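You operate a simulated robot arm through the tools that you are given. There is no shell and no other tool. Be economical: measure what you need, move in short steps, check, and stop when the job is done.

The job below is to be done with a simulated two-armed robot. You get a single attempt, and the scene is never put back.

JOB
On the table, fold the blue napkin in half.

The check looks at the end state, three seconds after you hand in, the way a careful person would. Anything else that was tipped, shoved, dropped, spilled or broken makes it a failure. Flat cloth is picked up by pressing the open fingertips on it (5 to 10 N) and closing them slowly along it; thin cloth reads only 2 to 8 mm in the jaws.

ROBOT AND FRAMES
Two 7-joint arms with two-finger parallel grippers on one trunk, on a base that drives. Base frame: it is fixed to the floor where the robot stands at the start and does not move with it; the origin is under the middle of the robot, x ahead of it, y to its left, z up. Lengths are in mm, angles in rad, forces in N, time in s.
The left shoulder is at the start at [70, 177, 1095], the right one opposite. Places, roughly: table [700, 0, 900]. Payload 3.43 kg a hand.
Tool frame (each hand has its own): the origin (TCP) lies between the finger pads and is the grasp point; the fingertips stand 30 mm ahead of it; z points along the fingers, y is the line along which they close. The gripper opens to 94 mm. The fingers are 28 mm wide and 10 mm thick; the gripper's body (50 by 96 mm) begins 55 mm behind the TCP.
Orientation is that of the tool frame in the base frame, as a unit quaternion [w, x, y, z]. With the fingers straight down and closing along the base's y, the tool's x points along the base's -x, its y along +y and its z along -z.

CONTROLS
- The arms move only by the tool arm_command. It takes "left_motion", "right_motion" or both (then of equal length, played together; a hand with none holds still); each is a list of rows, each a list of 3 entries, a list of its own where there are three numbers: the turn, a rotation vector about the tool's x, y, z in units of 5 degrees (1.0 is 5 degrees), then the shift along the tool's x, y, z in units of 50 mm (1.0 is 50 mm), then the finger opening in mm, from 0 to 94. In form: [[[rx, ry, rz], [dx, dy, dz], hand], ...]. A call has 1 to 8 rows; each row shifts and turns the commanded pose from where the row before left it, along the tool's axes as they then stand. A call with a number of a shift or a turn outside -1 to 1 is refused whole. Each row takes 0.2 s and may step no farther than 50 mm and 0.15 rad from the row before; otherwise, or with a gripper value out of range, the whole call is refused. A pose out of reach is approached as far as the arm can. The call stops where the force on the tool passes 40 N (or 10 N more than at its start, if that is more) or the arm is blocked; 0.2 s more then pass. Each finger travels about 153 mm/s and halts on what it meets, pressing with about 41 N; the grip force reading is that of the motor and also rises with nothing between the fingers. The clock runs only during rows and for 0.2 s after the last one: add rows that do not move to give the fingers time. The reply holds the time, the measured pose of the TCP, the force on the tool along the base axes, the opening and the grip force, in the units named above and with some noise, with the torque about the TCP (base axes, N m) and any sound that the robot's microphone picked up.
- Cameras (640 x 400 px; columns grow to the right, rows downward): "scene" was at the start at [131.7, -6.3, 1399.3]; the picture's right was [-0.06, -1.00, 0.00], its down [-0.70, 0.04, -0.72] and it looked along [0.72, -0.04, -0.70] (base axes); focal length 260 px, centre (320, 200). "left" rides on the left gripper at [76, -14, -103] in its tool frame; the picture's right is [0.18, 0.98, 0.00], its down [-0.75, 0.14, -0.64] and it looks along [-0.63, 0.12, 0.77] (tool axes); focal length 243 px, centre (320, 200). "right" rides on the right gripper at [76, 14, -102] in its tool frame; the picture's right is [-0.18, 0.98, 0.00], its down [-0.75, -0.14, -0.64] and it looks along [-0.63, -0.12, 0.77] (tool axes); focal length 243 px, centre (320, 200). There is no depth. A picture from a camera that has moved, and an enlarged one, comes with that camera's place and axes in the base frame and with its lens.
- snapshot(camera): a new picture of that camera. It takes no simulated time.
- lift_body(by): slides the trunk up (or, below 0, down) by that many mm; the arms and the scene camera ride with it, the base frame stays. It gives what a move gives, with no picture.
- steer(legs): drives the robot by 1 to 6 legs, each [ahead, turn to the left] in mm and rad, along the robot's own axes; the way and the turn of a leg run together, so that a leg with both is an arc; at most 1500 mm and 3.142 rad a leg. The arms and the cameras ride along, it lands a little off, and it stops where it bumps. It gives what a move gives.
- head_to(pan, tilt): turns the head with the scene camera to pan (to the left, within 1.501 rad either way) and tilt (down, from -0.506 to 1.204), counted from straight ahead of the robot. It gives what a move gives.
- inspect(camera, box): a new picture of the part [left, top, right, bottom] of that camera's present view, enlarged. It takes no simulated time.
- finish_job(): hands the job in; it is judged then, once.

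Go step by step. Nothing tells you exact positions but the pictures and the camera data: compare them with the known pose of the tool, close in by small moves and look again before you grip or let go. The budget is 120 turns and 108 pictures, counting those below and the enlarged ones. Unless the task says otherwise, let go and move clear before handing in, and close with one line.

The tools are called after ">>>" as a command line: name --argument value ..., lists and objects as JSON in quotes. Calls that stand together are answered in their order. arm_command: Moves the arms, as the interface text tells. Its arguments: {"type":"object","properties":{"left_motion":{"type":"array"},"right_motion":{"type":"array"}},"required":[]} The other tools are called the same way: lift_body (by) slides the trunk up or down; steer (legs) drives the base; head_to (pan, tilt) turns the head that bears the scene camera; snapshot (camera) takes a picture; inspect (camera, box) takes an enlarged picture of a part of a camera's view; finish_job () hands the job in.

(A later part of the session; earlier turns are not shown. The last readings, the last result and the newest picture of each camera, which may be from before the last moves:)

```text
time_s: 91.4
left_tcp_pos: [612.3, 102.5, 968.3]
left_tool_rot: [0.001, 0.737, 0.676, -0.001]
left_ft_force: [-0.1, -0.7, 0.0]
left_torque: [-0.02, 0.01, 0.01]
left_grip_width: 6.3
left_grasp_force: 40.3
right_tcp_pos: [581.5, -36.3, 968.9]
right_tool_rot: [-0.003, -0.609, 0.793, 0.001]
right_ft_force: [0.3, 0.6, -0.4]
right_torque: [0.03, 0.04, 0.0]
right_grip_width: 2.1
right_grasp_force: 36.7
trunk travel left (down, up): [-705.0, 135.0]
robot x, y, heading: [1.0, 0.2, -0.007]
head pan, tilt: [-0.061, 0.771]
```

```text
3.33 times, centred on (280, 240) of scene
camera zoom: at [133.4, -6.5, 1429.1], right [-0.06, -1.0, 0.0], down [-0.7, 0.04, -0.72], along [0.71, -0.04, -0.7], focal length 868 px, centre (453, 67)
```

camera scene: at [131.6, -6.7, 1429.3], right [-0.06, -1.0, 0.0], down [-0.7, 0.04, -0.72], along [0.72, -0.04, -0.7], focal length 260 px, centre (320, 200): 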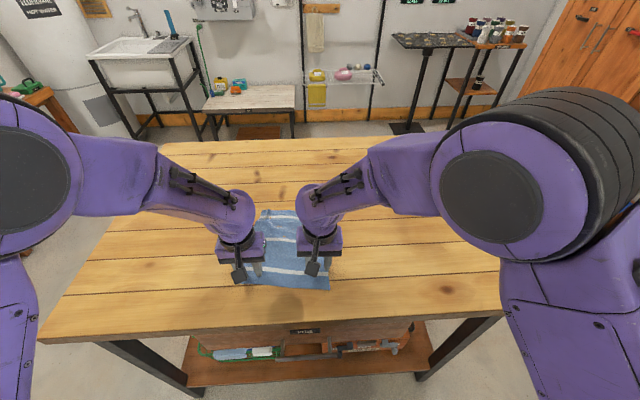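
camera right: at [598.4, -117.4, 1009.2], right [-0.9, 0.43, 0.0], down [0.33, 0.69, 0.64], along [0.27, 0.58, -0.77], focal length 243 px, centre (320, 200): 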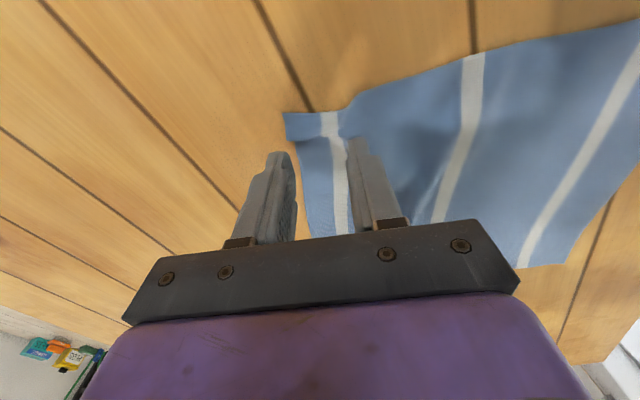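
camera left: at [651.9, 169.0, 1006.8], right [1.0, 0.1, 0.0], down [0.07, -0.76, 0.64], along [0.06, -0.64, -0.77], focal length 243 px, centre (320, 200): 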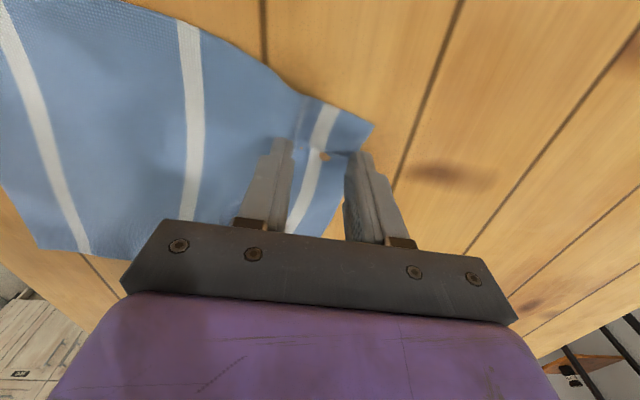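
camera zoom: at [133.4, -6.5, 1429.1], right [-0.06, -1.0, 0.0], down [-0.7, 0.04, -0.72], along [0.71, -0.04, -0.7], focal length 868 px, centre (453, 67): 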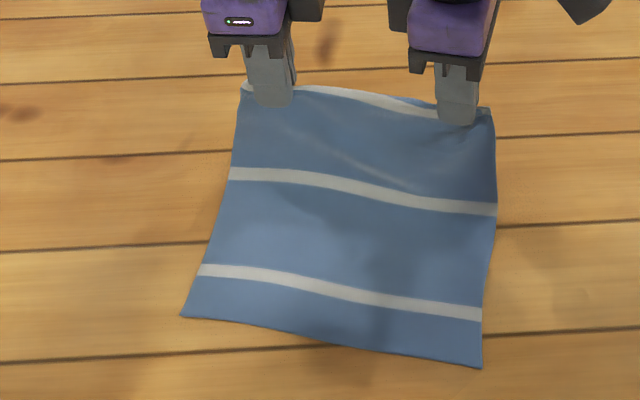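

The cloth now hangs cleanly from the pinches and the near edge is still. I raise a little and back the base up for the middle of the arc.

>>> lift_body --by 10

>>> steer --legs '[[-90, 0]]'

>>> inspect --camera "scene" --box '[200, 150, 360, 270]'

```text
time_s: 92.0
left_tcp_pos: [612.2, 103.0, 978.0]
left_tool_rot: [0.001, 0.737, 0.676, 0.0]
left_ft_force: [0.8, 0.0, -0.5]
left_torque: [0.01, 0.0, -0.02]
left_grip_width: 6.3
left_grasp_force: 40.3
right_tcp_pos: [581.0, -36.2, 979.6]
right_tool_rot: [-0.002, -0.61, 0.793, 0.0]
right_ft_force: [-0.6, 0.8, 0.6]
right_torque: [-0.01, -0.01, 0.03]
right_grip_width: 2.2
right_grasp_force: 36.6
trunk travel left (down, up): [-715.0, 125.0]
robot x, y, heading: [2.8, 3.2, 0.001]
head pan, tilt: [-0.061, 0.771]
```

```text
time_s: 93.1
left_tcp_pos: [520.9, 103.1, 979.7]
left_tool_rot: [0.001, 0.737, 0.676, 0.0]
left_ft_force: [0.1, 0.6, 0.2]
left_torque: [-0.03, 0.03, -0.04]
left_grip_width: 6.5
left_grasp_force: 40.7
right_tcp_pos: [491.0, -36.9, 980.4]
right_tool_rot: [-0.003, -0.609, 0.793, 0.0]
right_ft_force: [-1.0, 0.2, -0.2]
right_torque: [-0.04, -0.02, 0.02]
right_grip_width: 2.1
right_grasp_force: 36.7
trunk travel left (down, up): [-715.0, 125.0]
robot x, y, heading: [-90.3, -2.1, 0.003]
head pan, tilt: [-0.061, 0.771]
```

```text
3.33 times, centred on (280, 210) of scene
camera zoom: at [41.7, -6.3, 1439.2], right [-0.06, -1.0, 0.0], down [-0.7, 0.04, -0.72], along [0.72, -0.04, -0.7], focal length 868 px, centre (453, 167)
```

zoom: 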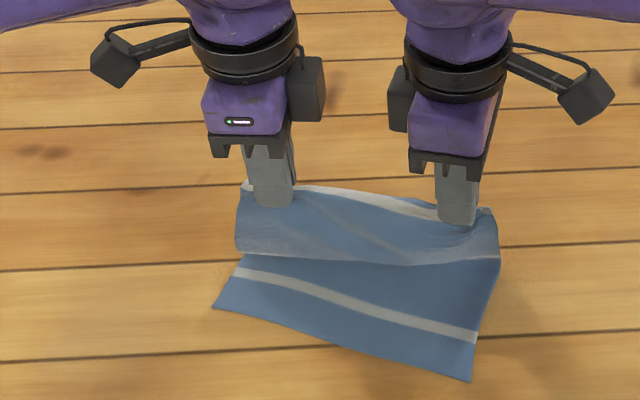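

The fold is forming well. The near edge now runs from about (483, 165) to (401, −39), so I aim left for (483, 125) and right for (431, −7), turning the hands a bit to match while lowering.

>>> arm_command --left_motion '[[[0, 0, 0.5], [0.093, -0.199, 0.16], 0], [[0, 0, 0.5], [0.093, -0.199, 0.28], 0], [[0, 0, 0.5], [0.082, -0.175, 0.36], 0], [[0, 0, 0.5], [0.056, -0.119, 0.36], 0], [[0, 0, 0], [0.048, -0.103, 0.3], 0], [[0, 0, 0], [0, 0, 0], 0]]' --right_motion '[[[0, 0, 0.4], [-0.067, 0.329, 0.16], 0], [[0, 0, 0.4], [-0.067, 0.329, 0.28], 0], [[0, 0, 0.4], [-0.059, 0.289, 0.36], 0], [[0, 0, 0.2], [-0.04, 0.197, 0.36], 0], [[0, 0, 0], [-0.035, 0.171, 0.3], 0], [[0, 0, 0], [0, 0, 0], 0]]'

>>> inspect --camera "scene" --box '[200, 150, 360, 270]'

```text
time_s: 94.5
left_tcp_pos: [485.8, 128.5, 906.0]
left_tool_rot: [0.0, 0.794, 0.608, 0.001]
left_ft_force: [0.5, -0.6, 0.6]
left_torque: [-0.02, 0.02, -0.04]
left_grip_width: 6.4
left_grasp_force: 40.3
right_tcp_pos: [432.8, -2.9, 905.9]
right_tool_rot: [-0.002, -0.559, 0.829, 0.001]
right_ft_force: [-0.2, 0.0, -0.9]
right_torque: [0.0, 0.02, 0.04]
right_grip_width: 2.0
right_grasp_force: 36.4
trunk travel left (down, up): [-715.0, 125.0]
robot x, y, heading: [-88.2, -4.2, 0.005]
head pan, tilt: [-0.061, 0.771]
```

```text
3.33 times, centred on (280, 210) of scene
camera zoom: at [42.0, -6.5, 1439.3], right [-0.06, -1.0, 0.0], down [-0.7, 0.04, -0.72], along [0.72, -0.04, -0.7], focal length 868 px, centre (453, 167)
```

zoom: 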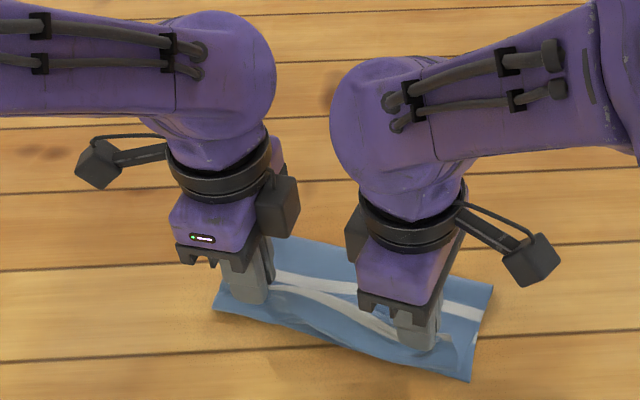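

The crease is at about 90 mm again because the high arc peels too much of the bottom. With this better pinch direction a lower arc will keep the bottom down. I'll roll the top back out, with arms and then base, and redo it low.

>>> arm_command --left_motion '[[[0, 0, 0], [-0.124, 0.313, -0.4], 0], [[0, 0, 0], [-0.124, 0.313, -0.3], 0], [[0, 0, 0], [-0.124, 0.313, -0.2], 0], [[0, 0, 0], [-0.124, 0.313, 0], 0], [[0, 0, 0], [0, 0, 0], 0]]' --right_motion '[[[0, 0, 0], [0.084, -0.325, -0.4], 0], [[0, 0, 0], [0.084, -0.325, -0.3], 0], [[0, 0, 0], [0.084, -0.325, -0.2], 0], [[0, 0, 0], [0.084, -0.325, 0], 0], [[0, 0, 0], [0, 0, 0], 0]]'

>>> steer --legs '[[95, 0]]'

>>> inspect --camera "scene" --box '[200, 180, 360, 300]'

```text
time_s: 95.7
left_tcp_pos: [539.5, 87.4, 952.2]
left_tool_rot: [0.001, 0.794, 0.608, 0.0]
left_ft_force: [0.7, -0.4, 0.1]
left_torque: [-0.04, 0.01, -0.03]
left_grip_width: 6.1
left_grasp_force: 39.4
right_tcp_pos: [486.8, -44.3, 952.6]
right_tool_rot: [-0.002, -0.559, 0.829, -0.001]
right_ft_force: [-0.6, 0.7, -0.5]
right_torque: [0.04, 0.01, 0.01]
right_grip_width: 2.2
right_grasp_force: 37.3
trunk travel left (down, up): [-715.0, 125.0]
robot x, y, heading: [-89.6, 1.4, 0.004]
head pan, tilt: [-0.061, 0.771]
```

```text
time_s: 96.8
left_tcp_pos: [630.8, 87.5, 954.2]
left_tool_rot: [0.002, 0.793, 0.609, 0.001]
left_ft_force: [-0.2, -0.1, -0.2]
left_torque: [0.0, -0.04, -0.03]
left_grip_width: 6.3
left_grasp_force: 40.0
right_tcp_pos: [577.4, -44.0, 954.0]
right_tool_rot: [-0.001, -0.559, 0.829, -0.001]
right_ft_force: [0.2, 1.2, 0.1]
right_torque: [-0.04, -0.03, 0.02]
right_grip_width: 2.0
right_grasp_force: 36.7
trunk travel left (down, up): [-715.0, 125.0]
robot x, y, heading: [8.3, -1.9, -0.003]
head pan, tilt: [-0.061, 0.771]
```

```text
3.33 times, centred on (280, 240) of scene
camera zoom: at [130.7, -6.4, 1440.0], right [-0.06, -1.0, 0.0], down [-0.69, 0.04, -0.72], along [0.72, -0.04, -0.69], focal length 868 px, centre (453, 67)
```

zoom: 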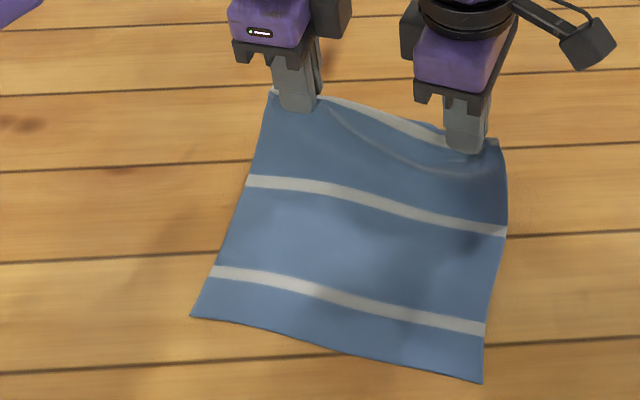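

Now I lay it lower and farther out, then refold with a low arc, alternating small arm moves and base moves.

>>> arm_command --left_motion '[[[0, 0, 0], [0, 0.2, 0.38], 0], [[0, 0, 0], [0, 0.2, 0.38], 0], [[0, 0, 0], [0, 0, 0.1], 0], [[0, 0, 0], [0, 0, 0], 0]]' --right_motion '[[[0, 0, 0], [-0.033, -0.35, 0.38], 0], [[0, 0, 0], [-0.033, -0.35, 0.38], 0], [[0, 0, 0], [0, 0, 0.1], 0], [[0, 0, 0], [0, 0, 0], 0]]'

>>> inspect --camera "scene" --box '[200, 180, 360, 300]'

```text
time_s: 97.8
left_tcp_pos: [653.5, 82.3, 908.4]
left_tool_rot: [0.002, 0.794, 0.608, 0.001]
left_ft_force: [0.6, -0.1, -0.5]
left_torque: [0.01, -0.01, 0.0]
left_grip_width: 6.3
left_grasp_force: 40.3
right_tcp_pos: [615.7, -54.7, 908.0]
right_tool_rot: [-0.002, -0.559, 0.829, 0.0]
right_ft_force: [0.4, -0.1, -0.6]
right_torque: [0.01, -0.03, 0.04]
right_grip_width: 2.3
right_grasp_force: 36.9
trunk travel left (down, up): [-715.0, 125.0]
robot x, y, heading: [6.1, 2.1, -0.002]
head pan, tilt: [-0.061, 0.771]
```

```text
3.33 times, centred on (280, 240) of scene
camera zoom: at [136.3, -6.6, 1439.3], right [-0.06, -1.0, 0.0], down [-0.7, 0.04, -0.72], along [0.72, -0.04, -0.7], focal length 868 px, centre (453, 67)
```

zoom: 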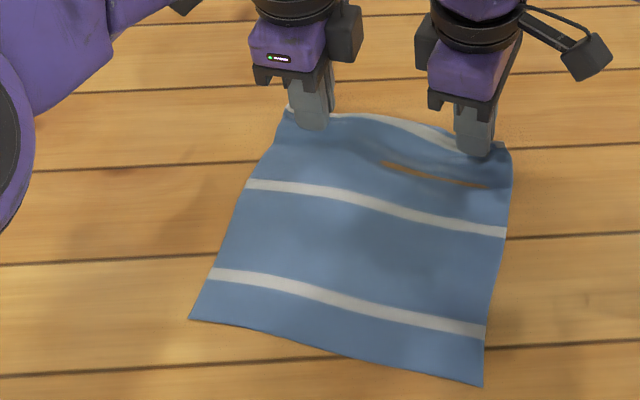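

>>> arm_command --left_motion '[[[0, 0, 0], [0.085, -0.3, -0.24], 0], [[0, 0, 0], [0.085, -0.3, -0.2], 0], [[0, 0, 0], [0.085, -0.3, -0.12], 0], [[0, 0, 0], [0, 0, 0], 0]]' --right_motion '[[[0, 0, 0], [-0.026, 0.327, -0.24], 0], [[0, 0, 0], [-0.026, 0.327, -0.2], 0], [[0, 0, 0], [-0.026, 0.327, -0.12], 0], [[0, 0, 0], [0, 0, 0], 0]]'

>>> steer --legs '[[-50, 0]]'

>>> inspect --camera "scene" --box '[200, 160, 360, 280]'

```text
time_s: 98.8
left_tcp_pos: [614.6, 106.3, 935.1]
left_tool_rot: [0.001, 0.794, 0.608, 0.0]
left_ft_force: [-0.4, -0.4, -1.2]
left_torque: [-0.02, 0.01, -0.04]
left_grip_width: 6.2
left_grasp_force: 40.5
right_tcp_pos: [571.4, -30.8, 937.1]
right_tool_rot: [-0.002, -0.559, 0.829, 0.001]
right_ft_force: [0.9, 0.8, 0.3]
right_torque: [0.03, 0.0, -0.01]
right_grip_width: 2.3
right_grasp_force: 37.0
trunk travel left (down, up): [-715.0, 125.0]
robot x, y, heading: [7.2, -0.4, -0.001]
head pan, tilt: [-0.061, 0.771]
```

```text
time_s: 99.7
left_tcp_pos: [568.1, 104.7, 933.7]
left_tool_rot: [0.0, 0.794, 0.608, -0.001]
left_ft_force: [0.0, -0.3, 0.1]
left_torque: [0.01, 0.01, 0.0]
left_grip_width: 6.5
left_grasp_force: 40.3
right_tcp_pos: [524.1, -30.8, 934.4]
right_tool_rot: [-0.004, -0.56, 0.829, 0.0]
right_ft_force: [0.1, 0.1, -0.1]
right_torque: [-0.02, 0.0, -0.02]
right_grip_width: 2.3
right_grasp_force: 36.9
trunk travel left (down, up): [-715.0, 125.0]
robot x, y, heading: [-43.6, 1.3, 0.001]
head pan, tilt: [-0.061, 0.771]
```

```text
3.33 times, centred on (280, 220) of scene
camera zoom: at [91.2, -6.2, 1438.8], right [-0.06, -1.0, 0.0], down [-0.7, 0.04, -0.71], along [0.71, -0.04, -0.7], focal length 868 px, centre (453, 133)
```

zoom: 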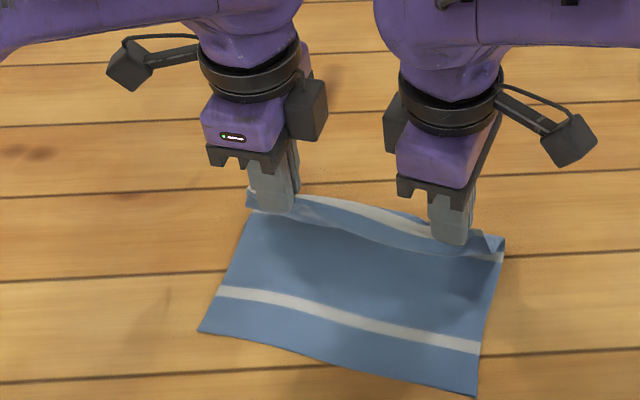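

The low arc keeps the bottom down, and the middle stripe is now near the crease. I continue with a small lateral shift, another base step back, then lowering onto the near edge.

>>> arm_command --left_motion '[[[0, 0, 0], [0.25, -0.067, -0.04], 0], [[0, 0, 0], [0, 0, 0], 0]]' --right_motion '[[[0, 0, 0], [-0.186, 0.075, -0.04], 0], [[0, 0, 0], [0, 0, 0], 0]]'

>>> steer --legs '[[-45, 0]]'

>>> inspect --camera "scene" --box '[200, 150, 360, 270]'

```text
time_s: 100.3
left_tcp_pos: [566.2, 118.0, 937.2]
left_tool_rot: [0.001, 0.793, 0.61, 0.001]
left_ft_force: [0.4, -1.6, -0.3]
left_torque: [-0.01, -0.01, -0.03]
left_grip_width: 6.2
left_grasp_force: 40.6
right_tcp_pos: [522.5, -20.8, 939.2]
right_tool_rot: [-0.003, -0.559, 0.829, 0.0]
right_ft_force: [0.6, 0.4, -0.8]
right_torque: [0.06, -0.04, 0.01]
right_grip_width: 2.2
right_grasp_force: 36.9
trunk travel left (down, up): [-715.0, 125.0]
robot x, y, heading: [-43.2, 1.2, -0.004]
head pan, tilt: [-0.061, 0.771]
```

```text
time_s: 101.2
left_tcp_pos: [523.8, 118.7, 934.7]
left_tool_rot: [-0.001, 0.793, 0.609, -0.001]
left_ft_force: [0.1, -0.6, -0.3]
left_torque: [-0.04, 0.01, -0.02]
left_grip_width: 6.3
left_grasp_force: 39.9
right_tcp_pos: [481.3, -20.0, 937.7]
right_tool_rot: [-0.004, -0.559, 0.829, 0.0]
right_ft_force: [0.6, 0.1, 0.5]
right_torque: [0.04, -0.05, 0.02]
right_grip_width: 2.5
right_grasp_force: 36.5
trunk travel left (down, up): [-715.0, 125.0]
robot x, y, heading: [-90.1, 2.5, -0.002]
head pan, tilt: [-0.061, 0.771]
```

```text
3.33 times, centred on (280, 210) of scene
camera zoom: at [47.3, -6.0, 1438.7], right [-0.06, -1.0, 0.0], down [-0.7, 0.04, -0.71], along [0.71, -0.04, -0.7], focal length 868 px, centre (453, 167)
```

zoom: 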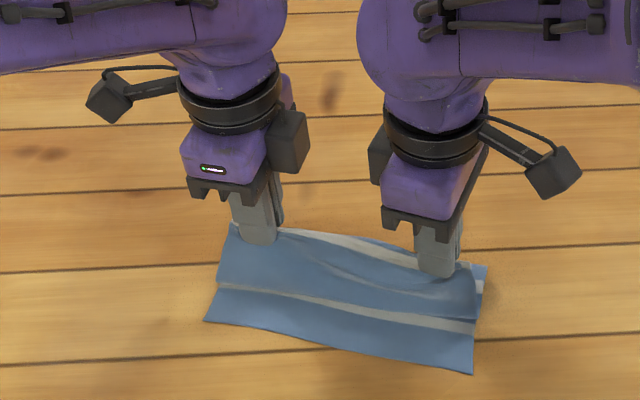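

The crease depth is about 105 mm now, much closer to half. I bring the grips to the near edge and lower.

>>> arm_command --left_motion '[[[0, 0, 0], [0, -0.239, 0.08], 0], [[0, 0, 0], [0, -0.239, 0.14], 0], [[0, 0, 0], [0, -0.239, 0.2], 0], [[0, 0, 0], [0, -0.239, 0.24], 0], [[0, 0, 0], [0, 0, 0], 0]]' --right_motion '[[[0, 0, 0], [0.041, 0.242, 0.1], 0], [[0, 0, 0], [0.041, 0.242, 0.16], 0], [[0, 0, 0], [0.041, 0.242, 0.22], 0], [[0, 0, 0], [0.041, 0.242, 0.24], 0], [[0, 0, 0], [0, 0, 0], 0]]'

>>> inspect --camera "scene" --box '[220, 180, 350, 270]'

>>> snapshot --camera "right"

```text
time_s: 102.4
left_tcp_pos: [476.6, 130.8, 903.7]
left_tool_rot: [0.0, 0.794, 0.608, -0.001]
left_ft_force: [-1.6, -3.2, -1.1]
left_torque: [-0.08, 0.0, -0.02]
left_grip_width: 6.2
left_grasp_force: 40.1
right_tcp_pos: [430.4, -11.7, 902.9]
right_tool_rot: [-0.002, -0.559, 0.829, 0.001]
right_ft_force: [0.9, 2.2, -0.1]
right_torque: [0.07, -0.05, 0.0]
right_grip_width: 1.9
right_grasp_force: 36.4
trunk travel left (down, up): [-715.0, 125.0]
robot x, y, heading: [-90.2, 2.4, -0.002]
head pan, tilt: [-0.061, 0.771]
```

```text
4.44 times, centred on (285, 225) of scene
camera zoom: at [43.1, -6.6, 1439.3], right [-0.06, -1.0, 0.0], down [-0.7, 0.04, -0.72], along [0.72, -0.04, -0.7], focal length 1158 px, centre (476, 89)
```

zoom: 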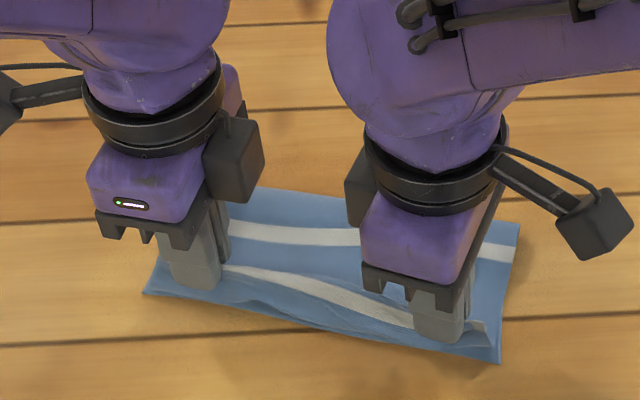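

```text
23 pictures are left
camera right: at [388.9, -76.2, 1005.4], right [-0.84, 0.54, 0.0], down [0.42, 0.65, 0.64], along [0.34, 0.54, -0.77], focal length 243 px, centre (320, 200)
```

right: 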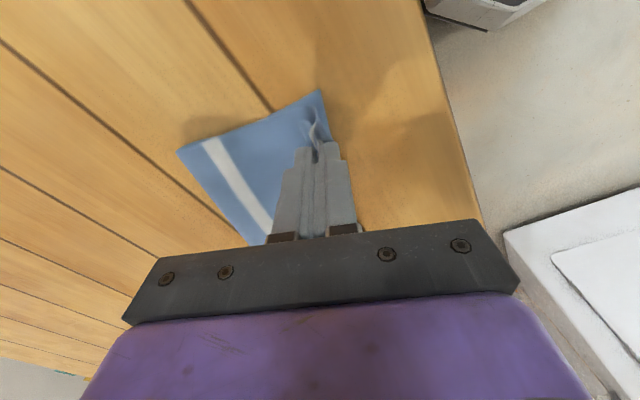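

The layers line up well at the near edge, with the crease near 104 of an ideal 118 mm. I'll relax the tension, lower to the surface, release and rise to see how it lies.

>>> arm_command --left_motion '[[[0, 0, 0], [-0.04, 0, 0.08], 0], [[0, 0, 0], [0, 0, 0.06], 4], [[0, 0, 0], [0, 0, 0], 12], [[0, 0, 0], [0, 0, 0], 24], [[0, 0, 0], [0, 0, -0.4], 30], [[0, 0, 0], [0, 0, -0.8], 30], [[0, 0, 0], [0.2, 0.4, -0.8], 30], [[0, 0, 0], [0.2, 0.8, -0.4], 30]]' --right_motion '[[[0, 0, 0], [-0.04, 0, 0.08], 0], [[0, 0, 0], [0, 0, 0.06], 4], [[0, 0, 0], [0, 0, 0], 12], [[0, 0, 0], [0, 0, 0], 24], [[0, 0, 0], [0, 0, -0.4], 30], [[0, 0, 0], [0, 0, -0.8], 30], [[0, 0, 0], [0.5, -0.4, -0.7], 30], [[0, 0, 0], [0.8, -0.5, -0.3], 30]]'

>>> inspect --camera "scene" --box '[220, 180, 350, 270]'

```text
time_s: 104.2
left_tcp_pos: [540.5, 131.6, 1016.1]
left_tool_rot: [-0.001, 0.794, 0.608, -0.001]
left_ft_force: [-0.6, 0.0, 0.3]
left_torque: [0.04, -0.02, 0.02]
left_grip_width: 29.9
left_grasp_force: 0.0
right_tcp_pos: [450.2, -88.9, 1003.2]
right_tool_rot: [-0.004, -0.56, 0.828, 0.002]
right_ft_force: [0.7, -0.4, -0.3]
right_torque: [0.0, 0.01, -0.03]
right_grip_width: 29.9
right_grasp_force: 0.0
trunk travel left (down, up): [-715.0, 125.0]
robot x, y, heading: [-89.3, 1.8, -0.001]
head pan, tilt: [-0.061, 0.771]
```

```text
4.44 times, centred on (285, 225) of scene
camera zoom: at [45.9, -9.6, 1438.9], right [-0.06, -1.0, 0.0], down [-0.7, 0.05, -0.72], along [0.71, -0.04, -0.7], focal length 1158 px, centre (476, 89)
```

zoom: 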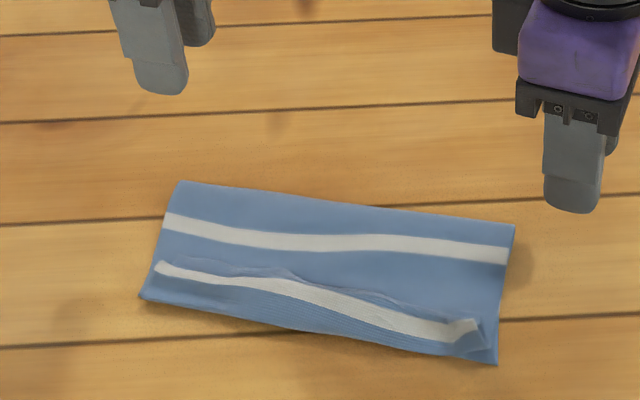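

>>> inspect --camera "scene" --box '[245, 215, 300, 255]'

>>> inspect --camera "scene" --box '[285, 220, 340, 260]'

```text
10.00 times, centred on (272, 235) of scene
camera zoom: at [45.9, -9.6, 1438.9], right [-0.06, -1.0, 0.0], down [-0.7, 0.05, -0.72], along [0.71, -0.04, -0.7], focal length 2605 px, centre (795, -150)
```

zoom: 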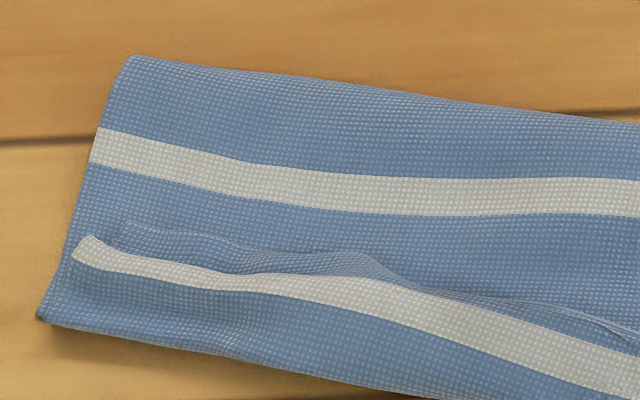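

```text
10.00 times, centred on (312, 240) of scene
camera zoom: at [45.9, -9.6, 1438.9], right [-0.06, -1.0, 0.0], down [-0.7, 0.05, -0.72], along [0.71, -0.04, -0.7], focal length 2605 px, centre (395, -200)
```

zoom: 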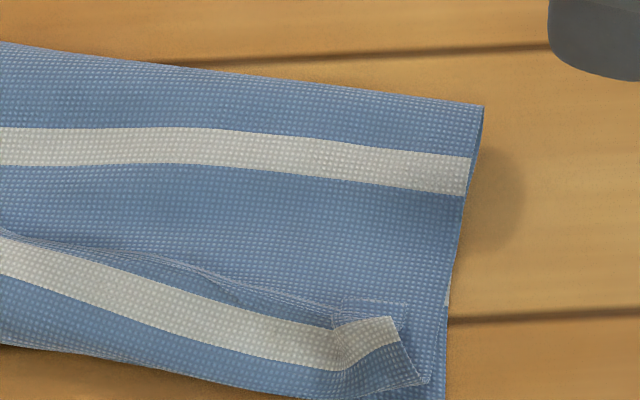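

The napkin is neatly doubled, but the last 30 mm of the top layer is turned back as a hem. I'll flip this hem out toward the robot by sweeping closed fingertips under its free edge, backing the base up a little first for reach.

>>> steer --legs '[[-60, 0]]'

```text
time_s: 105.2
left_tcp_pos: [479.6, 134.1, 1015.1]
left_tool_rot: [-0.001, 0.794, 0.608, -0.002]
left_ft_force: [0.6, 0.5, -0.7]
left_torque: [0.02, 0.01, -0.01]
left_grip_width: 30.2
left_grasp_force: 0.1
right_tcp_pos: [388.8, -87.3, 1004.6]
right_tool_rot: [-0.004, -0.558, 0.83, 0.001]
right_ft_force: [-0.6, -0.6, 0.0]
right_torque: [0.01, -0.03, 0.01]
right_grip_width: 29.8
right_grasp_force: 0.3
trunk travel left (down, up): [-715.0, 125.0]
robot x, y, heading: [-147.7, -1.8, -0.003]
head pan, tilt: [-0.061, 0.771]
```

>>> arm_command --left_motion '[[[0, 0, 0], [-0.012, 0.162, 0.667], 0], [[0, 0, 0], [-0.012, 0.162, 0.667], 0], [[0, 0, 0], [-0.012, 0.162, 0.667], 0], [[0, 0, 0], [0, 0, 0], 0]]' --right_motion '[[[0, 0, 0], [-0.595, -0.263, 0.593], 0], [[0, 0, 0], [-0.595, -0.263, 0.593], 0], [[0, 0, 0], [-0.595, -0.263, 0.593], 0], [[0, 0, 0], [0, 0, 0], 0]]'

>>> inspect --camera "scene" --box '[230, 150, 340, 230]'

```text
time_s: 106.2
left_tcp_pos: [499.7, 125.4, 915.8]
left_tool_rot: [0.0, 0.794, 0.608, 0.0]
left_ft_force: [0.7, -0.4, -1.3]
left_torque: [0.01, -0.03, 0.01]
left_grip_width: 0.0
left_grasp_force: 33.5
right_tcp_pos: [458.2, -19.3, 916.4]
right_tool_rot: [-0.002, -0.559, 0.829, 0.001]
right_ft_force: [0.5, 0.2, 0.3]
right_torque: [0.01, 0.0, 0.0]
right_grip_width: 0.1
right_grasp_force: 33.1
trunk travel left (down, up): [-715.0, 125.0]
robot x, y, heading: [-150.8, -3.9, -0.004]
head pan, tilt: [-0.061, 0.771]
```

```text
5.00 times, centred on (285, 190) of scene
camera zoom: at [-16.9, -6.6, 1439.3], right [-0.06, -1.0, 0.0], down [-0.7, 0.04, -0.72], along [0.72, -0.05, -0.7], focal length 1303 px, centre (495, 250)
```

zoom: 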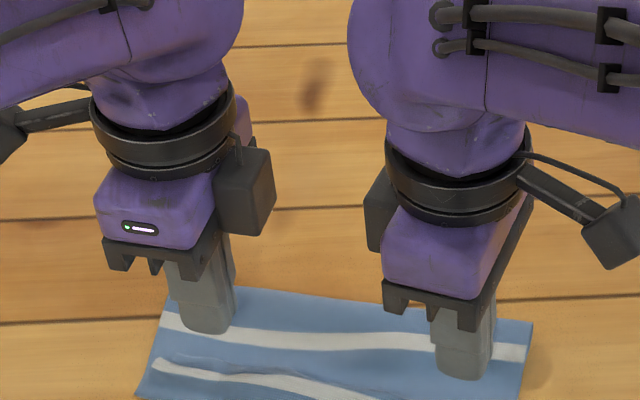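

>>> arm_command --left_motion '[[[0, 0, 0], [0, 0.06, 0.25], 0], [[0, 0, 0], [0, 0, 0.15], 0], [[0, 0, 0], [0, -0.3, 0], 0], [[0, 0, 0], [0, -0.3, 0], 0], [[0, 0, 0], [0, -0.3, 0], 0], [[0, 0, 0], [0, 0, 0], 0]]' --right_motion '[[[0, 0, 0], [0, -0.06, 0.25], 0], [[0, 0, 0], [0, 0, 0.15], 0], [[0, 0, 0], [0, 0.3, 0], 0], [[0, 0, 0], [0, 0.3, 0], 0], [[0, 0, 0], [0, 0.3, 0], 0], [[0, 0, 0], [0, 0, 0], 0]]'

>>> inspect --camera "scene" --box '[230, 160, 340, 240]'

```text
time_s: 107.6
left_tcp_pos: [459.4, 136.9, 895.4]
left_tool_rot: [0.001, 0.794, 0.608, -0.001]
left_ft_force: [-0.1, 0.6, -0.2]
left_torque: [-0.01, 0.01, -0.02]
left_grip_width: 0.0
left_grasp_force: 32.9
right_tcp_pos: [419.2, -2.3, 897.1]
right_tool_rot: [-0.002, -0.558, 0.83, 0.0]
right_ft_force: [-0.1, 0.1, 0.4]
right_torque: [0.01, 0.01, 0.0]
right_grip_width: 0.0
right_grasp_force: 33.3
trunk travel left (down, up): [-715.0, 125.0]
robot x, y, heading: [-145.4, -0.6, 0.003]
head pan, tilt: [-0.061, 0.771]
```

```text
5.00 times, centred on (285, 200) of scene
camera zoom: at [-15.9, -6.5, 1439.2], right [-0.06, -1.0, 0.0], down [-0.7, 0.04, -0.72], along [0.71, -0.05, -0.7], focal length 1303 px, centre (495, 200)
```

zoom: 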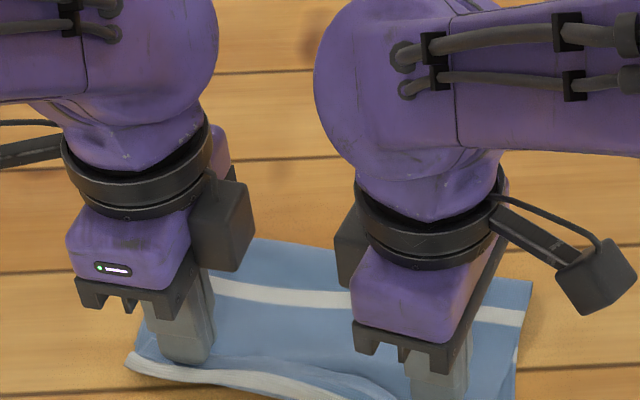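

The sweep is turning the hem over. I continue it past the near edge.

>>> arm_command --left_motion '[[[0, 0, 0], [0, -0.3, 0], 0], [[0, 0, 0], [0, -0.3, 0], 0], [[0, 0, 0], [0, -0.3, 0], 0], [[0, 0, 0], [0, 0, 0], 0]]' --right_motion '[[[0, 0, 0], [0, 0.3, 0], 0], [[0, 0, 0], [0, 0.3, 0], 0], [[0, 0, 0], [0, 0.3, 0], 0], [[0, 0, 0], [0, 0, 0], 0]]'

>>> inspect --camera "scene" --box '[220, 170, 350, 260]'

```text
time_s: 108.6
left_tcp_pos: [417.5, 148.3, 896.8]
left_tool_rot: [0.0, 0.794, 0.608, 0.0]
left_ft_force: [-1.0, -0.4, -0.5]
left_torque: [0.0, 0.01, 0.03]
left_grip_width: 0.0
left_grasp_force: 32.7
right_tcp_pos: [377.2, 14.4, 897.4]
right_tool_rot: [-0.002, -0.559, 0.829, 0.002]
right_ft_force: [0.0, -0.6, -0.1]
right_torque: [0.03, 0.04, 0.02]
right_grip_width: 0.0
right_grasp_force: 33.0
trunk travel left (down, up): [-715.0, 125.0]
robot x, y, heading: [-142.8, 3.6, -0.001]
head pan, tilt: [-0.061, 0.771]
```

```text
4.44 times, centred on (285, 215) of scene
camera zoom: at [-16.1, -6.5, 1439.2], right [-0.06, -1.0, 0.0], down [-0.7, 0.04, -0.72], along [0.71, -0.05, -0.7], focal length 1158 px, centre (476, 133)
```

zoom: 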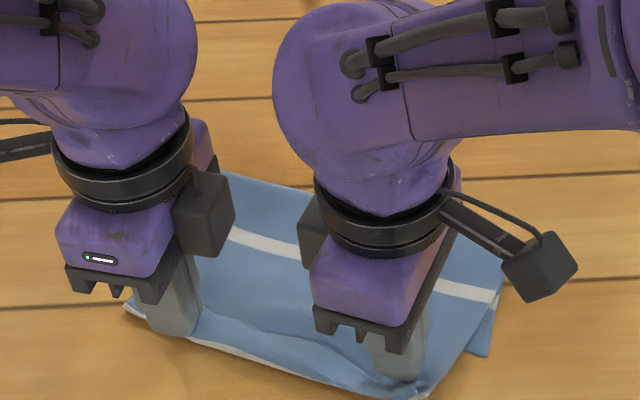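

>>> arm_command --left_motion '[[[0, 0, 0], [0, 0, -0.7], 0], [[0, 0, 0], [0, 0.3, -0.8], 20], [[0, 0, 0], [0.3, 0.8, -0.4], 20], [[0, 0, 0], [0.3, 0.8, 0], 20]]' --right_motion '[[[0, 0, 0], [0, 0, -0.7], 0], [[0, 0, 0], [0.2, -0.3, -0.8], 20], [[0, 0, 0], [0.8, -0.4, -0.3], 20], [[0, 0, 0], [0.8, -0.4, 0], 20]]'

>>> inspect --camera "scene" --box '[220, 170, 350, 260]'

```text
time_s: 109.6
left_tcp_pos: [516.1, 150.8, 991.4]
left_tool_rot: [-0.001, 0.794, 0.608, -0.002]
left_ft_force: [-0.8, -0.9, 0.1]
left_torque: [0.0, 0.02, -0.03]
left_grip_width: 19.9
left_grasp_force: 0.1
right_tcp_pos: [398.0, -91.6, 986.2]
right_tool_rot: [-0.004, -0.559, 0.829, 0.001]
right_ft_force: [0.6, -0.1, 0.4]
right_torque: [0.01, 0.0, 0.03]
right_grip_width: 20.2
right_grasp_force: 0.1
trunk travel left (down, up): [-715.0, 125.0]
robot x, y, heading: [-149.4, -0.0, 0.003]
head pan, tilt: [-0.061, 0.771]
```

```text
4.44 times, centred on (285, 215) of scene
camera zoom: at [-14.2, -8.4, 1439.0], right [-0.06, -1.0, 0.0], down [-0.7, 0.05, -0.72], along [0.71, -0.04, -0.7], focal length 1158 px, centre (476, 133)
```

zoom: 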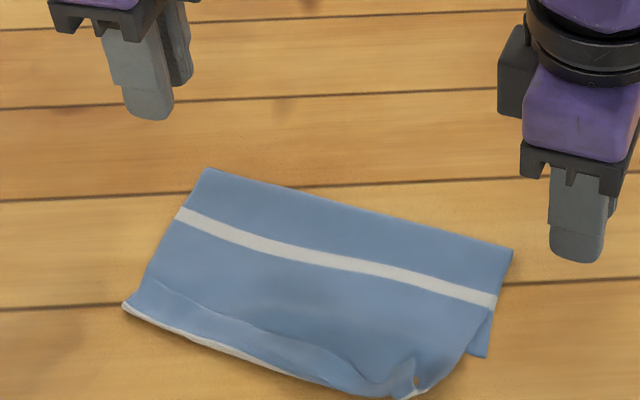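

>>> inspect --camera "scene" --box '[240, 225, 320, 262]'

```text
8.00 times, centred on (280, 244) of scene
camera zoom: at [-14.2, -8.4, 1439.0], right [-0.06, -1.0, 0.0], down [-0.7, 0.05, -0.72], along [0.71, -0.04, -0.7], focal length 2084 px, centre (640, -148)
```

zoom: 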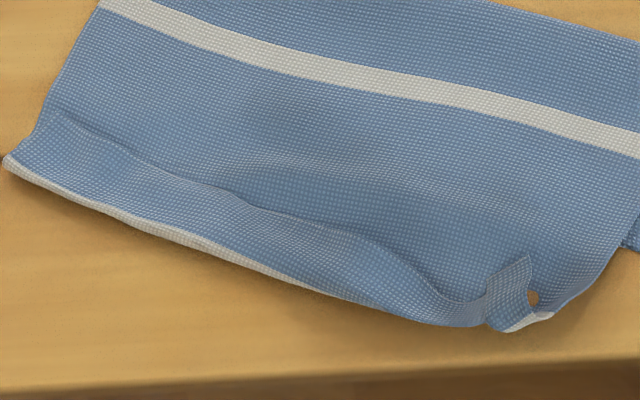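

The hem is about half flipped and the top layer now overshoots toward the robot. I'll press near the crease and drag away from the robot. Whether the whole napkin slides or the crease rolls out, that helps.

>>> arm_command --left_motion '[[[0, 0, 0], [-0.208, 0.021, 0.573], 0], [[0, 0, 0], [-0.208, 0.021, 0.573], 0], [[0, 0, 0], [-0.208, 0.021, 0.573], 0], [[0, 0, 0], [0, 0, 0.14], 0], [[0, 0, 0], [0, 0, 0.1], 0], [[0, 0, 0], [0, 0, 0.04], 0], [[0, 0, 0], [0, 0, 0], 0]]' --right_motion '[[[0, 0, 0], [-0.68, -0.156, 0.54], 0], [[0, 0, 0], [-0.68, -0.156, 0.54], 0], [[0, 0, 0], [-0.68, -0.156, 0.54], 0], [[0, 0, 0], [0, 0, 0.14], 0], [[0, 0, 0], [0, 0, 0.1], 0], [[0, 0, 0], [0, 0, 0.04], 0], [[0, 0, 0], [0, 0, 0], 0]]'

```text
time_s: 111.2
left_tcp_pos: [511.6, 120.3, 891.9]
left_tool_rot: [0.0, 0.794, 0.608, 0.0]
left_ft_force: [0.6, 0.2, -0.2]
left_torque: [-0.02, 0.03, -0.01]
left_grip_width: 0.2
left_grasp_force: 32.8
right_tcp_pos: [454.2, -4.3, 891.6]
right_tool_rot: [-0.003, -0.558, 0.83, -0.001]
right_ft_force: [0.3, 0.1, 3.7]
right_torque: [-0.03, 0.0, 0.04]
right_grip_width: 0.0
right_grasp_force: 32.7
trunk travel left (down, up): [-715.0, 125.0]
robot x, y, heading: [-147.7, 0.5, -0.0]
head pan, tilt: [-0.061, 0.771]
```

>>> arm_command --left_motion '[[[0, 0, 0], [0, 0, 0.09], 0], [[0, 0, 0], [0, 0.2, 0], 0], [[0, 0, 0], [0, 0.2, 0], 0], [[0, 0, 0], [0, 0.2, 0], 0], [[0, 0, 0], [0, 0.2, 0], 0], [[0, 0, 0], [0, 0.2, 0], 0], [[0, 0, 0], [0, 0, 0], 0]]' --right_motion '[[[0, 0, 0], [0, 0, 0.05], 0], [[0, 0, 0], [0, -0.2, 0], 0], [[0, 0, 0], [0, -0.2, 0], 0], [[0, 0, 0], [0, -0.2, 0], 0], [[0, 0, 0], [0, -0.2, 0], 0], [[0, 0, 0], [0, -0.2, 0], 0], [[0, 0, 0], [0, 0, 0], 0]]'

>>> inspect --camera "scene" --box '[220, 170, 350, 260]'

```text
time_s: 112.8
left_tcp_pos: [529.1, 116.0, 890.9]
left_tool_rot: [0.002, 0.794, 0.609, 0.002]
left_ft_force: [-3.1, -4.6, 18.9]
left_torque: [-0.05, 0.1, 0.03]
left_grip_width: 0.0
left_grasp_force: 32.8
left hand out of reach, approached as far as the arm can: row 4, 5, 6
right_tcp_pos: [497.1, -23.8, 891.7]
right_tool_rot: [0.0, -0.558, 0.83, 0.0]
right_ft_force: [-0.4, 1.8, 4.7]
right_torque: [0.08, -0.01, -0.01]
right_grip_width: 0.0
right_grasp_force: 32.9
trunk travel left (down, up): [-715.0, 125.0]
robot x, y, heading: [-146.7, -0.7, -0.003]
head pan, tilt: [-0.061, 0.771]
```

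```text
4.44 times, centred on (285, 215) of scene
camera zoom: at [-21.8, -7.3, 1439.8], right [-0.06, -1.0, 0.0], down [-0.69, 0.04, -0.72], along [0.72, -0.04, -0.69], focal length 1158 px, centre (476, 133)
```

zoom: 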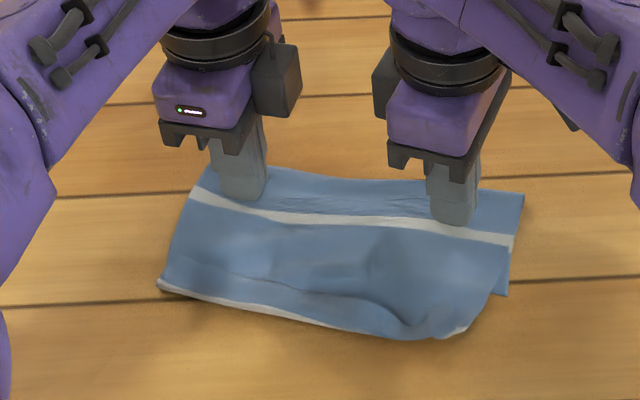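

The whole napkin slid away from the robot and straightened. The left arm touched its reach limit, so I'll lift both hands and check that it retracts.

>>> arm_command --left_motion '[[[0, 0, 0], [0, 0, -0.3], 0], [[0, 0, 0], [0, -0.2, -0.3], 0], [[0, 0, 0], [0, -0.2, 0], 0], [[0, 0, 0], [0, -0.2, 0], 0], [[0, 0, 0], [0, 0, 0], 0]]' --right_motion '[[[0, 0, 0], [0, 0, -0.3], 0], [[0, 0, 0], [0, 0, -0.3], 0], [[0, 0, 0], [0, 0, 0], 0], [[0, 0, 0], [0, 0, 0], 0], [[0, 0, 0], [0, 0, 0], 0]]'

```text
time_s: 114.0
left_tcp_pos: [501.6, 124.5, 918.5]
left_tool_rot: [0.0, 0.794, 0.608, 0.001]
left_ft_force: [0.4, -0.3, -0.8]
left_torque: [0.03, -0.04, 0.03]
left_grip_width: 0.2
left_grasp_force: 33.2
right_tcp_pos: [501.3, -23.4, 919.7]
right_tool_rot: [-0.002, -0.558, 0.83, 0.001]
right_ft_force: [0.5, 0.6, -0.5]
right_torque: [0.02, -0.01, 0.02]
right_grip_width: 0.1
right_grasp_force: 33.5
trunk travel left (down, up): [-715.0, 125.0]
robot x, y, heading: [-153.0, 2.5, 0.001]
head pan, tilt: [-0.061, 0.771]
```

Good, it retracts. Next I flip the remaining hem with one hand holding the napkin down: the right presses behind the hem while the left sweeps the left part of its free edge.

>>> arm_command --left_motion '[[[0, 0, 0], [0.065, -0.24, 0.13], 0], [[0, 0, 0], [0.065, -0.24, 0.13], 0], [[0, 0, 0], [0, 0, 0], 0], [[0, 0, 0], [0, 0, 0.1], 0], [[0, 0, 0], [0, 0, 0.14], 0], [[0, 0, 0], [0, 0, 0], 0]]' --right_motion '[[[0, 0, 0], [-0.256, 0.568, 0.2], 0], [[0, 0, 0], [-0.256, 0.568, 0.2], 0], [[0, 0, 0], [0, 0, 0.1], 0], [[0, 0, 0], [0, 0, 0.1], 0], [[0, 0, 0], [0, 0, 0.04], 0], [[0, 0, 0], [0, 0, 0], 0]]'

>>> inspect --camera "scene" --box '[220, 170, 350, 260]'

```text
time_s: 115.4
left_tcp_pos: [478.5, 135.9, 894.8]
left_tool_rot: [0.002, 0.794, 0.608, 0.001]
left_ft_force: [-0.4, 0.0, -0.5]
left_torque: [0.02, 0.0, -0.04]
left_grip_width: 0.0
left_grasp_force: 33.8
right_tcp_pos: [457.8, 21.9, 890.2]
right_tool_rot: [0.001, -0.559, 0.829, -0.001]
right_ft_force: [6.7, -0.2, 29.7]
right_torque: [0.04, -0.17, 0.0]
right_grip_width: 0.0
right_grasp_force: 32.7
trunk travel left (down, up): [-715.0, 125.0]
robot x, y, heading: [-149.9, 1.4, -0.001]
head pan, tilt: [-0.061, 0.771]
```

```text
4.44 times, centred on (285, 215) of scene
camera zoom: at [-20.4, -6.4, 1440.0], right [-0.06, -1.0, 0.0], down [-0.69, 0.04, -0.72], along [0.72, -0.05, -0.7], focal length 1158 px, centre (476, 133)
```

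zoom: 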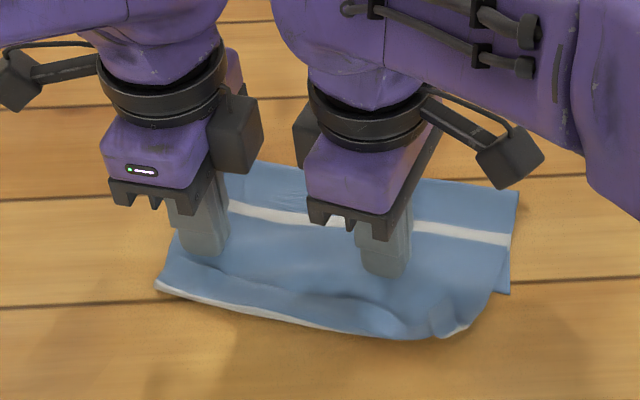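

>>> arm_command --left_motion '[[[0, 0, 0], [0, 0, 0.05], 0], [[0, 0, 0], [0, -0.2, 0], 0], [[0, 0, 0], [0, -0.2, 0], 0], [[0, 0, 0], [0, -0.2, 0], 0], [[0, 0, 0], [0, -0.2, 0], 0], [[0, 0, 0], [0, -0.2, 0], 0], [[0, 0, 0], [0, -0.2, 0], 0], [[0, 0, 0], [0, 0, 0], 0]]' --right_motion '[[[0, 0, 0], [0, 0, -0.04], 0], [[0, 0, 0], [0, 0, 0], 0], [[0, 0, 0], [0, 0, 0], 0], [[0, 0, 0], [0, 0, 0], 0], [[0, 0, 0], [0, 0, 0], 0], [[0, 0, 0], [0, 0, 0], 0], [[0, 0, 0], [0, 0, 0], 0], [[0, 0, 0], [0, 0, 0], 0]]'

>>> inspect --camera "scene" --box '[220, 170, 350, 260]'

```text
time_s: 117.2
left_tcp_pos: [421.2, 154.4, 892.1]
left_tool_rot: [0.001, 0.794, 0.608, 0.002]
left_ft_force: [0.6, -0.9, 0.9]
left_torque: [-0.01, 0.05, 0.05]
left_grip_width: 0.0
left_grasp_force: 33.1
right_tcp_pos: [455.6, 21.9, 891.1]
right_tool_rot: [0.0, -0.558, 0.83, 0.0]
right_ft_force: [6.4, -1.4, 28.0]
right_torque: [0.01, -0.19, -0.06]
right_grip_width: 0.0
right_grasp_force: 33.3
trunk travel left (down, up): [-715.0, 125.0]
robot x, y, heading: [-150.9, -4.4, -0.003]
head pan, tilt: [-0.061, 0.771]
```

```text
4.44 times, centred on (285, 215) of scene
camera zoom: at [-20.1, -6.8, 1439.7], right [-0.06, -1.0, 0.0], down [-0.69, 0.04, -0.72], along [0.72, -0.04, -0.7], focal length 1158 px, centre (476, 133)
```

zoom: 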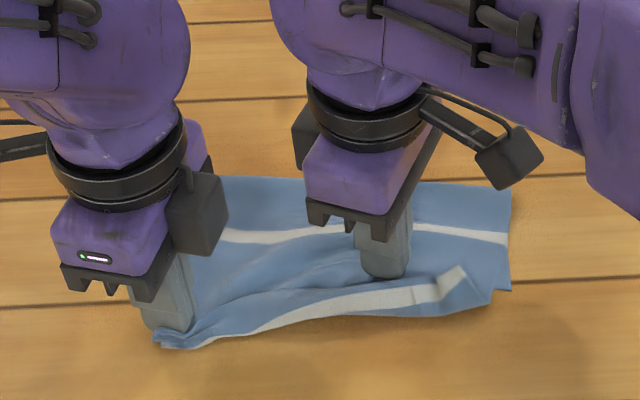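

>>> arm_command --left_motion '[[[0, 0, 0], [0, 0, -0.7], 0], [[0, 0, 0], [0.2, 0.2, -0.8], 20], [[0, 0, 0], [0.4, 0.8, -0.3], 20], [[0, 0, 0], [0.3, 0.6, 0], 20]]' --right_motion '[[[0, 0, 0], [0, 0, -0.7], 0], [[0, 0, 0], [0.2, -0.3, -0.8], 20], [[0, 0, 0], [0.8, -0.4, -0.3], 20], [[0, 0, 0], [0.8, -0.4, 0], 20]]'

>>> inspect --camera "scene" --box '[235, 185, 345, 260]'

```text
time_s: 118.2
left_tcp_pos: [513.3, 174.5, 980.6]
left_tool_rot: [-0.001, 0.793, 0.609, -0.001]
left_ft_force: [-0.3, 0.0, -0.1]
left_torque: [0.03, 0.01, 0.02]
left_grip_width: 20.0
left_grasp_force: 0.0
right_tcp_pos: [473.8, -82.8, 976.6]
right_tool_rot: [-0.003, -0.559, 0.829, 0.001]
right_ft_force: [0.1, -0.5, -0.5]
right_torque: [0.03, 0.01, -0.04]
right_grip_width: 19.9
right_grasp_force: 0.0
trunk travel left (down, up): [-715.0, 125.0]
robot x, y, heading: [-147.5, 0.6, -0.005]
head pan, tilt: [-0.061, 0.771]
```

```text
5.33 times, centred on (290, 222) of scene
camera zoom: at [-15.0, -8.2, 1439.1], right [-0.06, -1.0, 0.0], down [-0.7, 0.05, -0.72], along [0.71, -0.04, -0.7], focal length 1390 px, centre (480, 80)
```

zoom: 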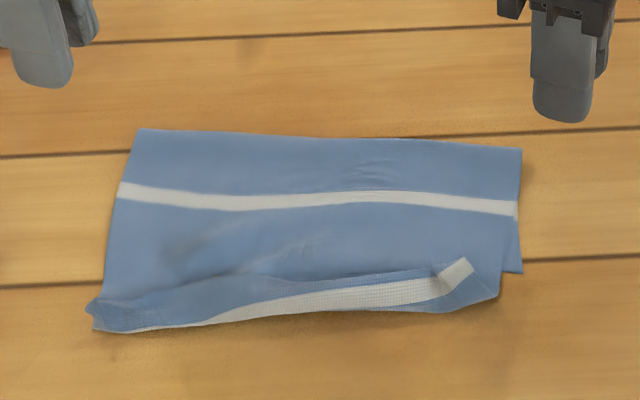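

A better approach: pinch the middle stripe, which is the true centre line, at both side edges and lift so both halves hang down. Then I lay the doubled cloth down. That also undoes the hem by gravity. I'm positioning over the ends of the stripe.

>>> arm_command --left_motion '[[[0, 0, -0.43], [0, 0, 0], 30], [[0, 0, -0.43], [0, 0, 0], 30], [[0, 0, -0.43], [0, 0, 0], 30], [[0, 0, -0.43], [0, 0, 0], 30], [[0, 0, 0], [-0.243, -0.1, 0.507], 30], [[0, 0, 0], [-0.243, -0.1, 0.507], 30], [[0, 0, 0], [-0.243, -0.1, 0.507], 30], [[0, 0, 0], [0, 0, 0], 30]]' --right_motion '[[[0, 0, -0.78], [0, 0, 0], 30], [[0, 0, -0.78], [0, 0, 0], 30], [[0, 0, -0.78], [0, 0, 0], 30], [[0, 0, -0.78], [0, 0, 0], 30], [[0, 0, 0], [-0.331, 0.037, 0.48], 30], [[0, 0, 0], [-0.331, 0.037, 0.48], 30], [[0, 0, 0], [-0.331, 0.037, 0.48], 30], [[0, 0, 0], [0, 0, 0], 30]]'

>>> inspect --camera "scene" --box '[235, 170, 345, 245]'

```text
time_s: 120.0
left_tcp_pos: [492.7, 141.5, 905.7]
left_tool_rot: [0.0, 0.746, 0.666, -0.001]
left_ft_force: [-0.7, -0.2, 0.0]
left_torque: [-0.02, -0.01, -0.01]
left_grip_width: 30.0
left_grasp_force: 0.0
right_tcp_pos: [475.8, -31.4, 908.1]
right_tool_rot: [-0.002, -0.666, 0.746, 0.0]
right_ft_force: [-0.1, 0.9, -0.8]
right_torque: [-0.02, 0.0, 0.0]
right_grip_width: 29.9
right_grasp_force: 0.1
trunk travel left (down, up): [-715.0, 125.0]
robot x, y, heading: [-146.7, -1.0, -0.001]
head pan, tilt: [-0.061, 0.771]
```

```text
5.33 times, centred on (290, 208) of scene
camera zoom: at [-17.1, -6.4, 1439.3], right [-0.06, -1.0, 0.0], down [-0.7, 0.04, -0.72], along [0.72, -0.05, -0.7], focal length 1390 px, centre (480, 160)
```

zoom: 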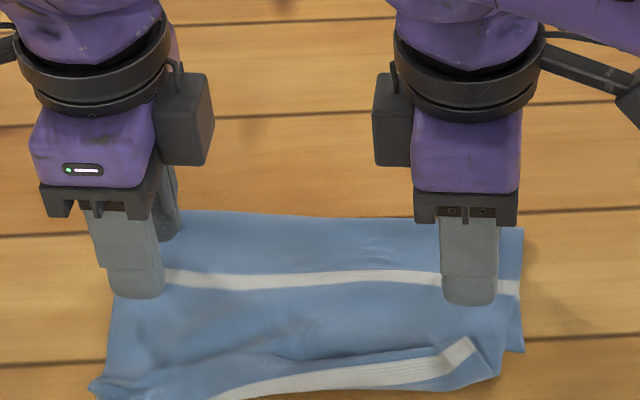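

>>> arm_command --left_motion '[[[0, 0, 0], [0, 0, 0.16], 26], [[0, 0, 0], [0, 0, 0.08], 26], [[0, 0, 0], [0, 0, 0.06], 26], [[0, 0, 0], [0, 0, 0], 26]]' --right_motion '[[[0, 0, 0], [0, 0, 0.2], 26], [[0, 0, 0], [0, 0, 0.08], 26], [[0, 0, 0], [0, 0, 0.06], 26], [[0, 0, 0], [0, 0, 0], 26]]'

```text
time_s: 121.0
left_tcp_pos: [493.3, 140.5, 891.1]
left_tool_rot: [0.001, 0.746, 0.666, 0.001]
left_ft_force: [2.3, 0.9, 10.7]
left_torque: [0.08, 0.05, -0.03]
left_grip_width: 25.7
left_grasp_force: 0.0
right_tcp_pos: [474.3, -31.8, 891.4]
right_tool_rot: [-0.002, -0.665, 0.746, -0.001]
right_ft_force: [0.2, -0.5, 3.6]
right_torque: [-0.04, -0.02, 0.02]
right_grip_width: 26.1
right_grasp_force: 0.1
trunk travel left (down, up): [-715.0, 125.0]
robot x, y, heading: [-148.7, 0.3, -0.004]
head pan, tilt: [-0.061, 0.771]
```

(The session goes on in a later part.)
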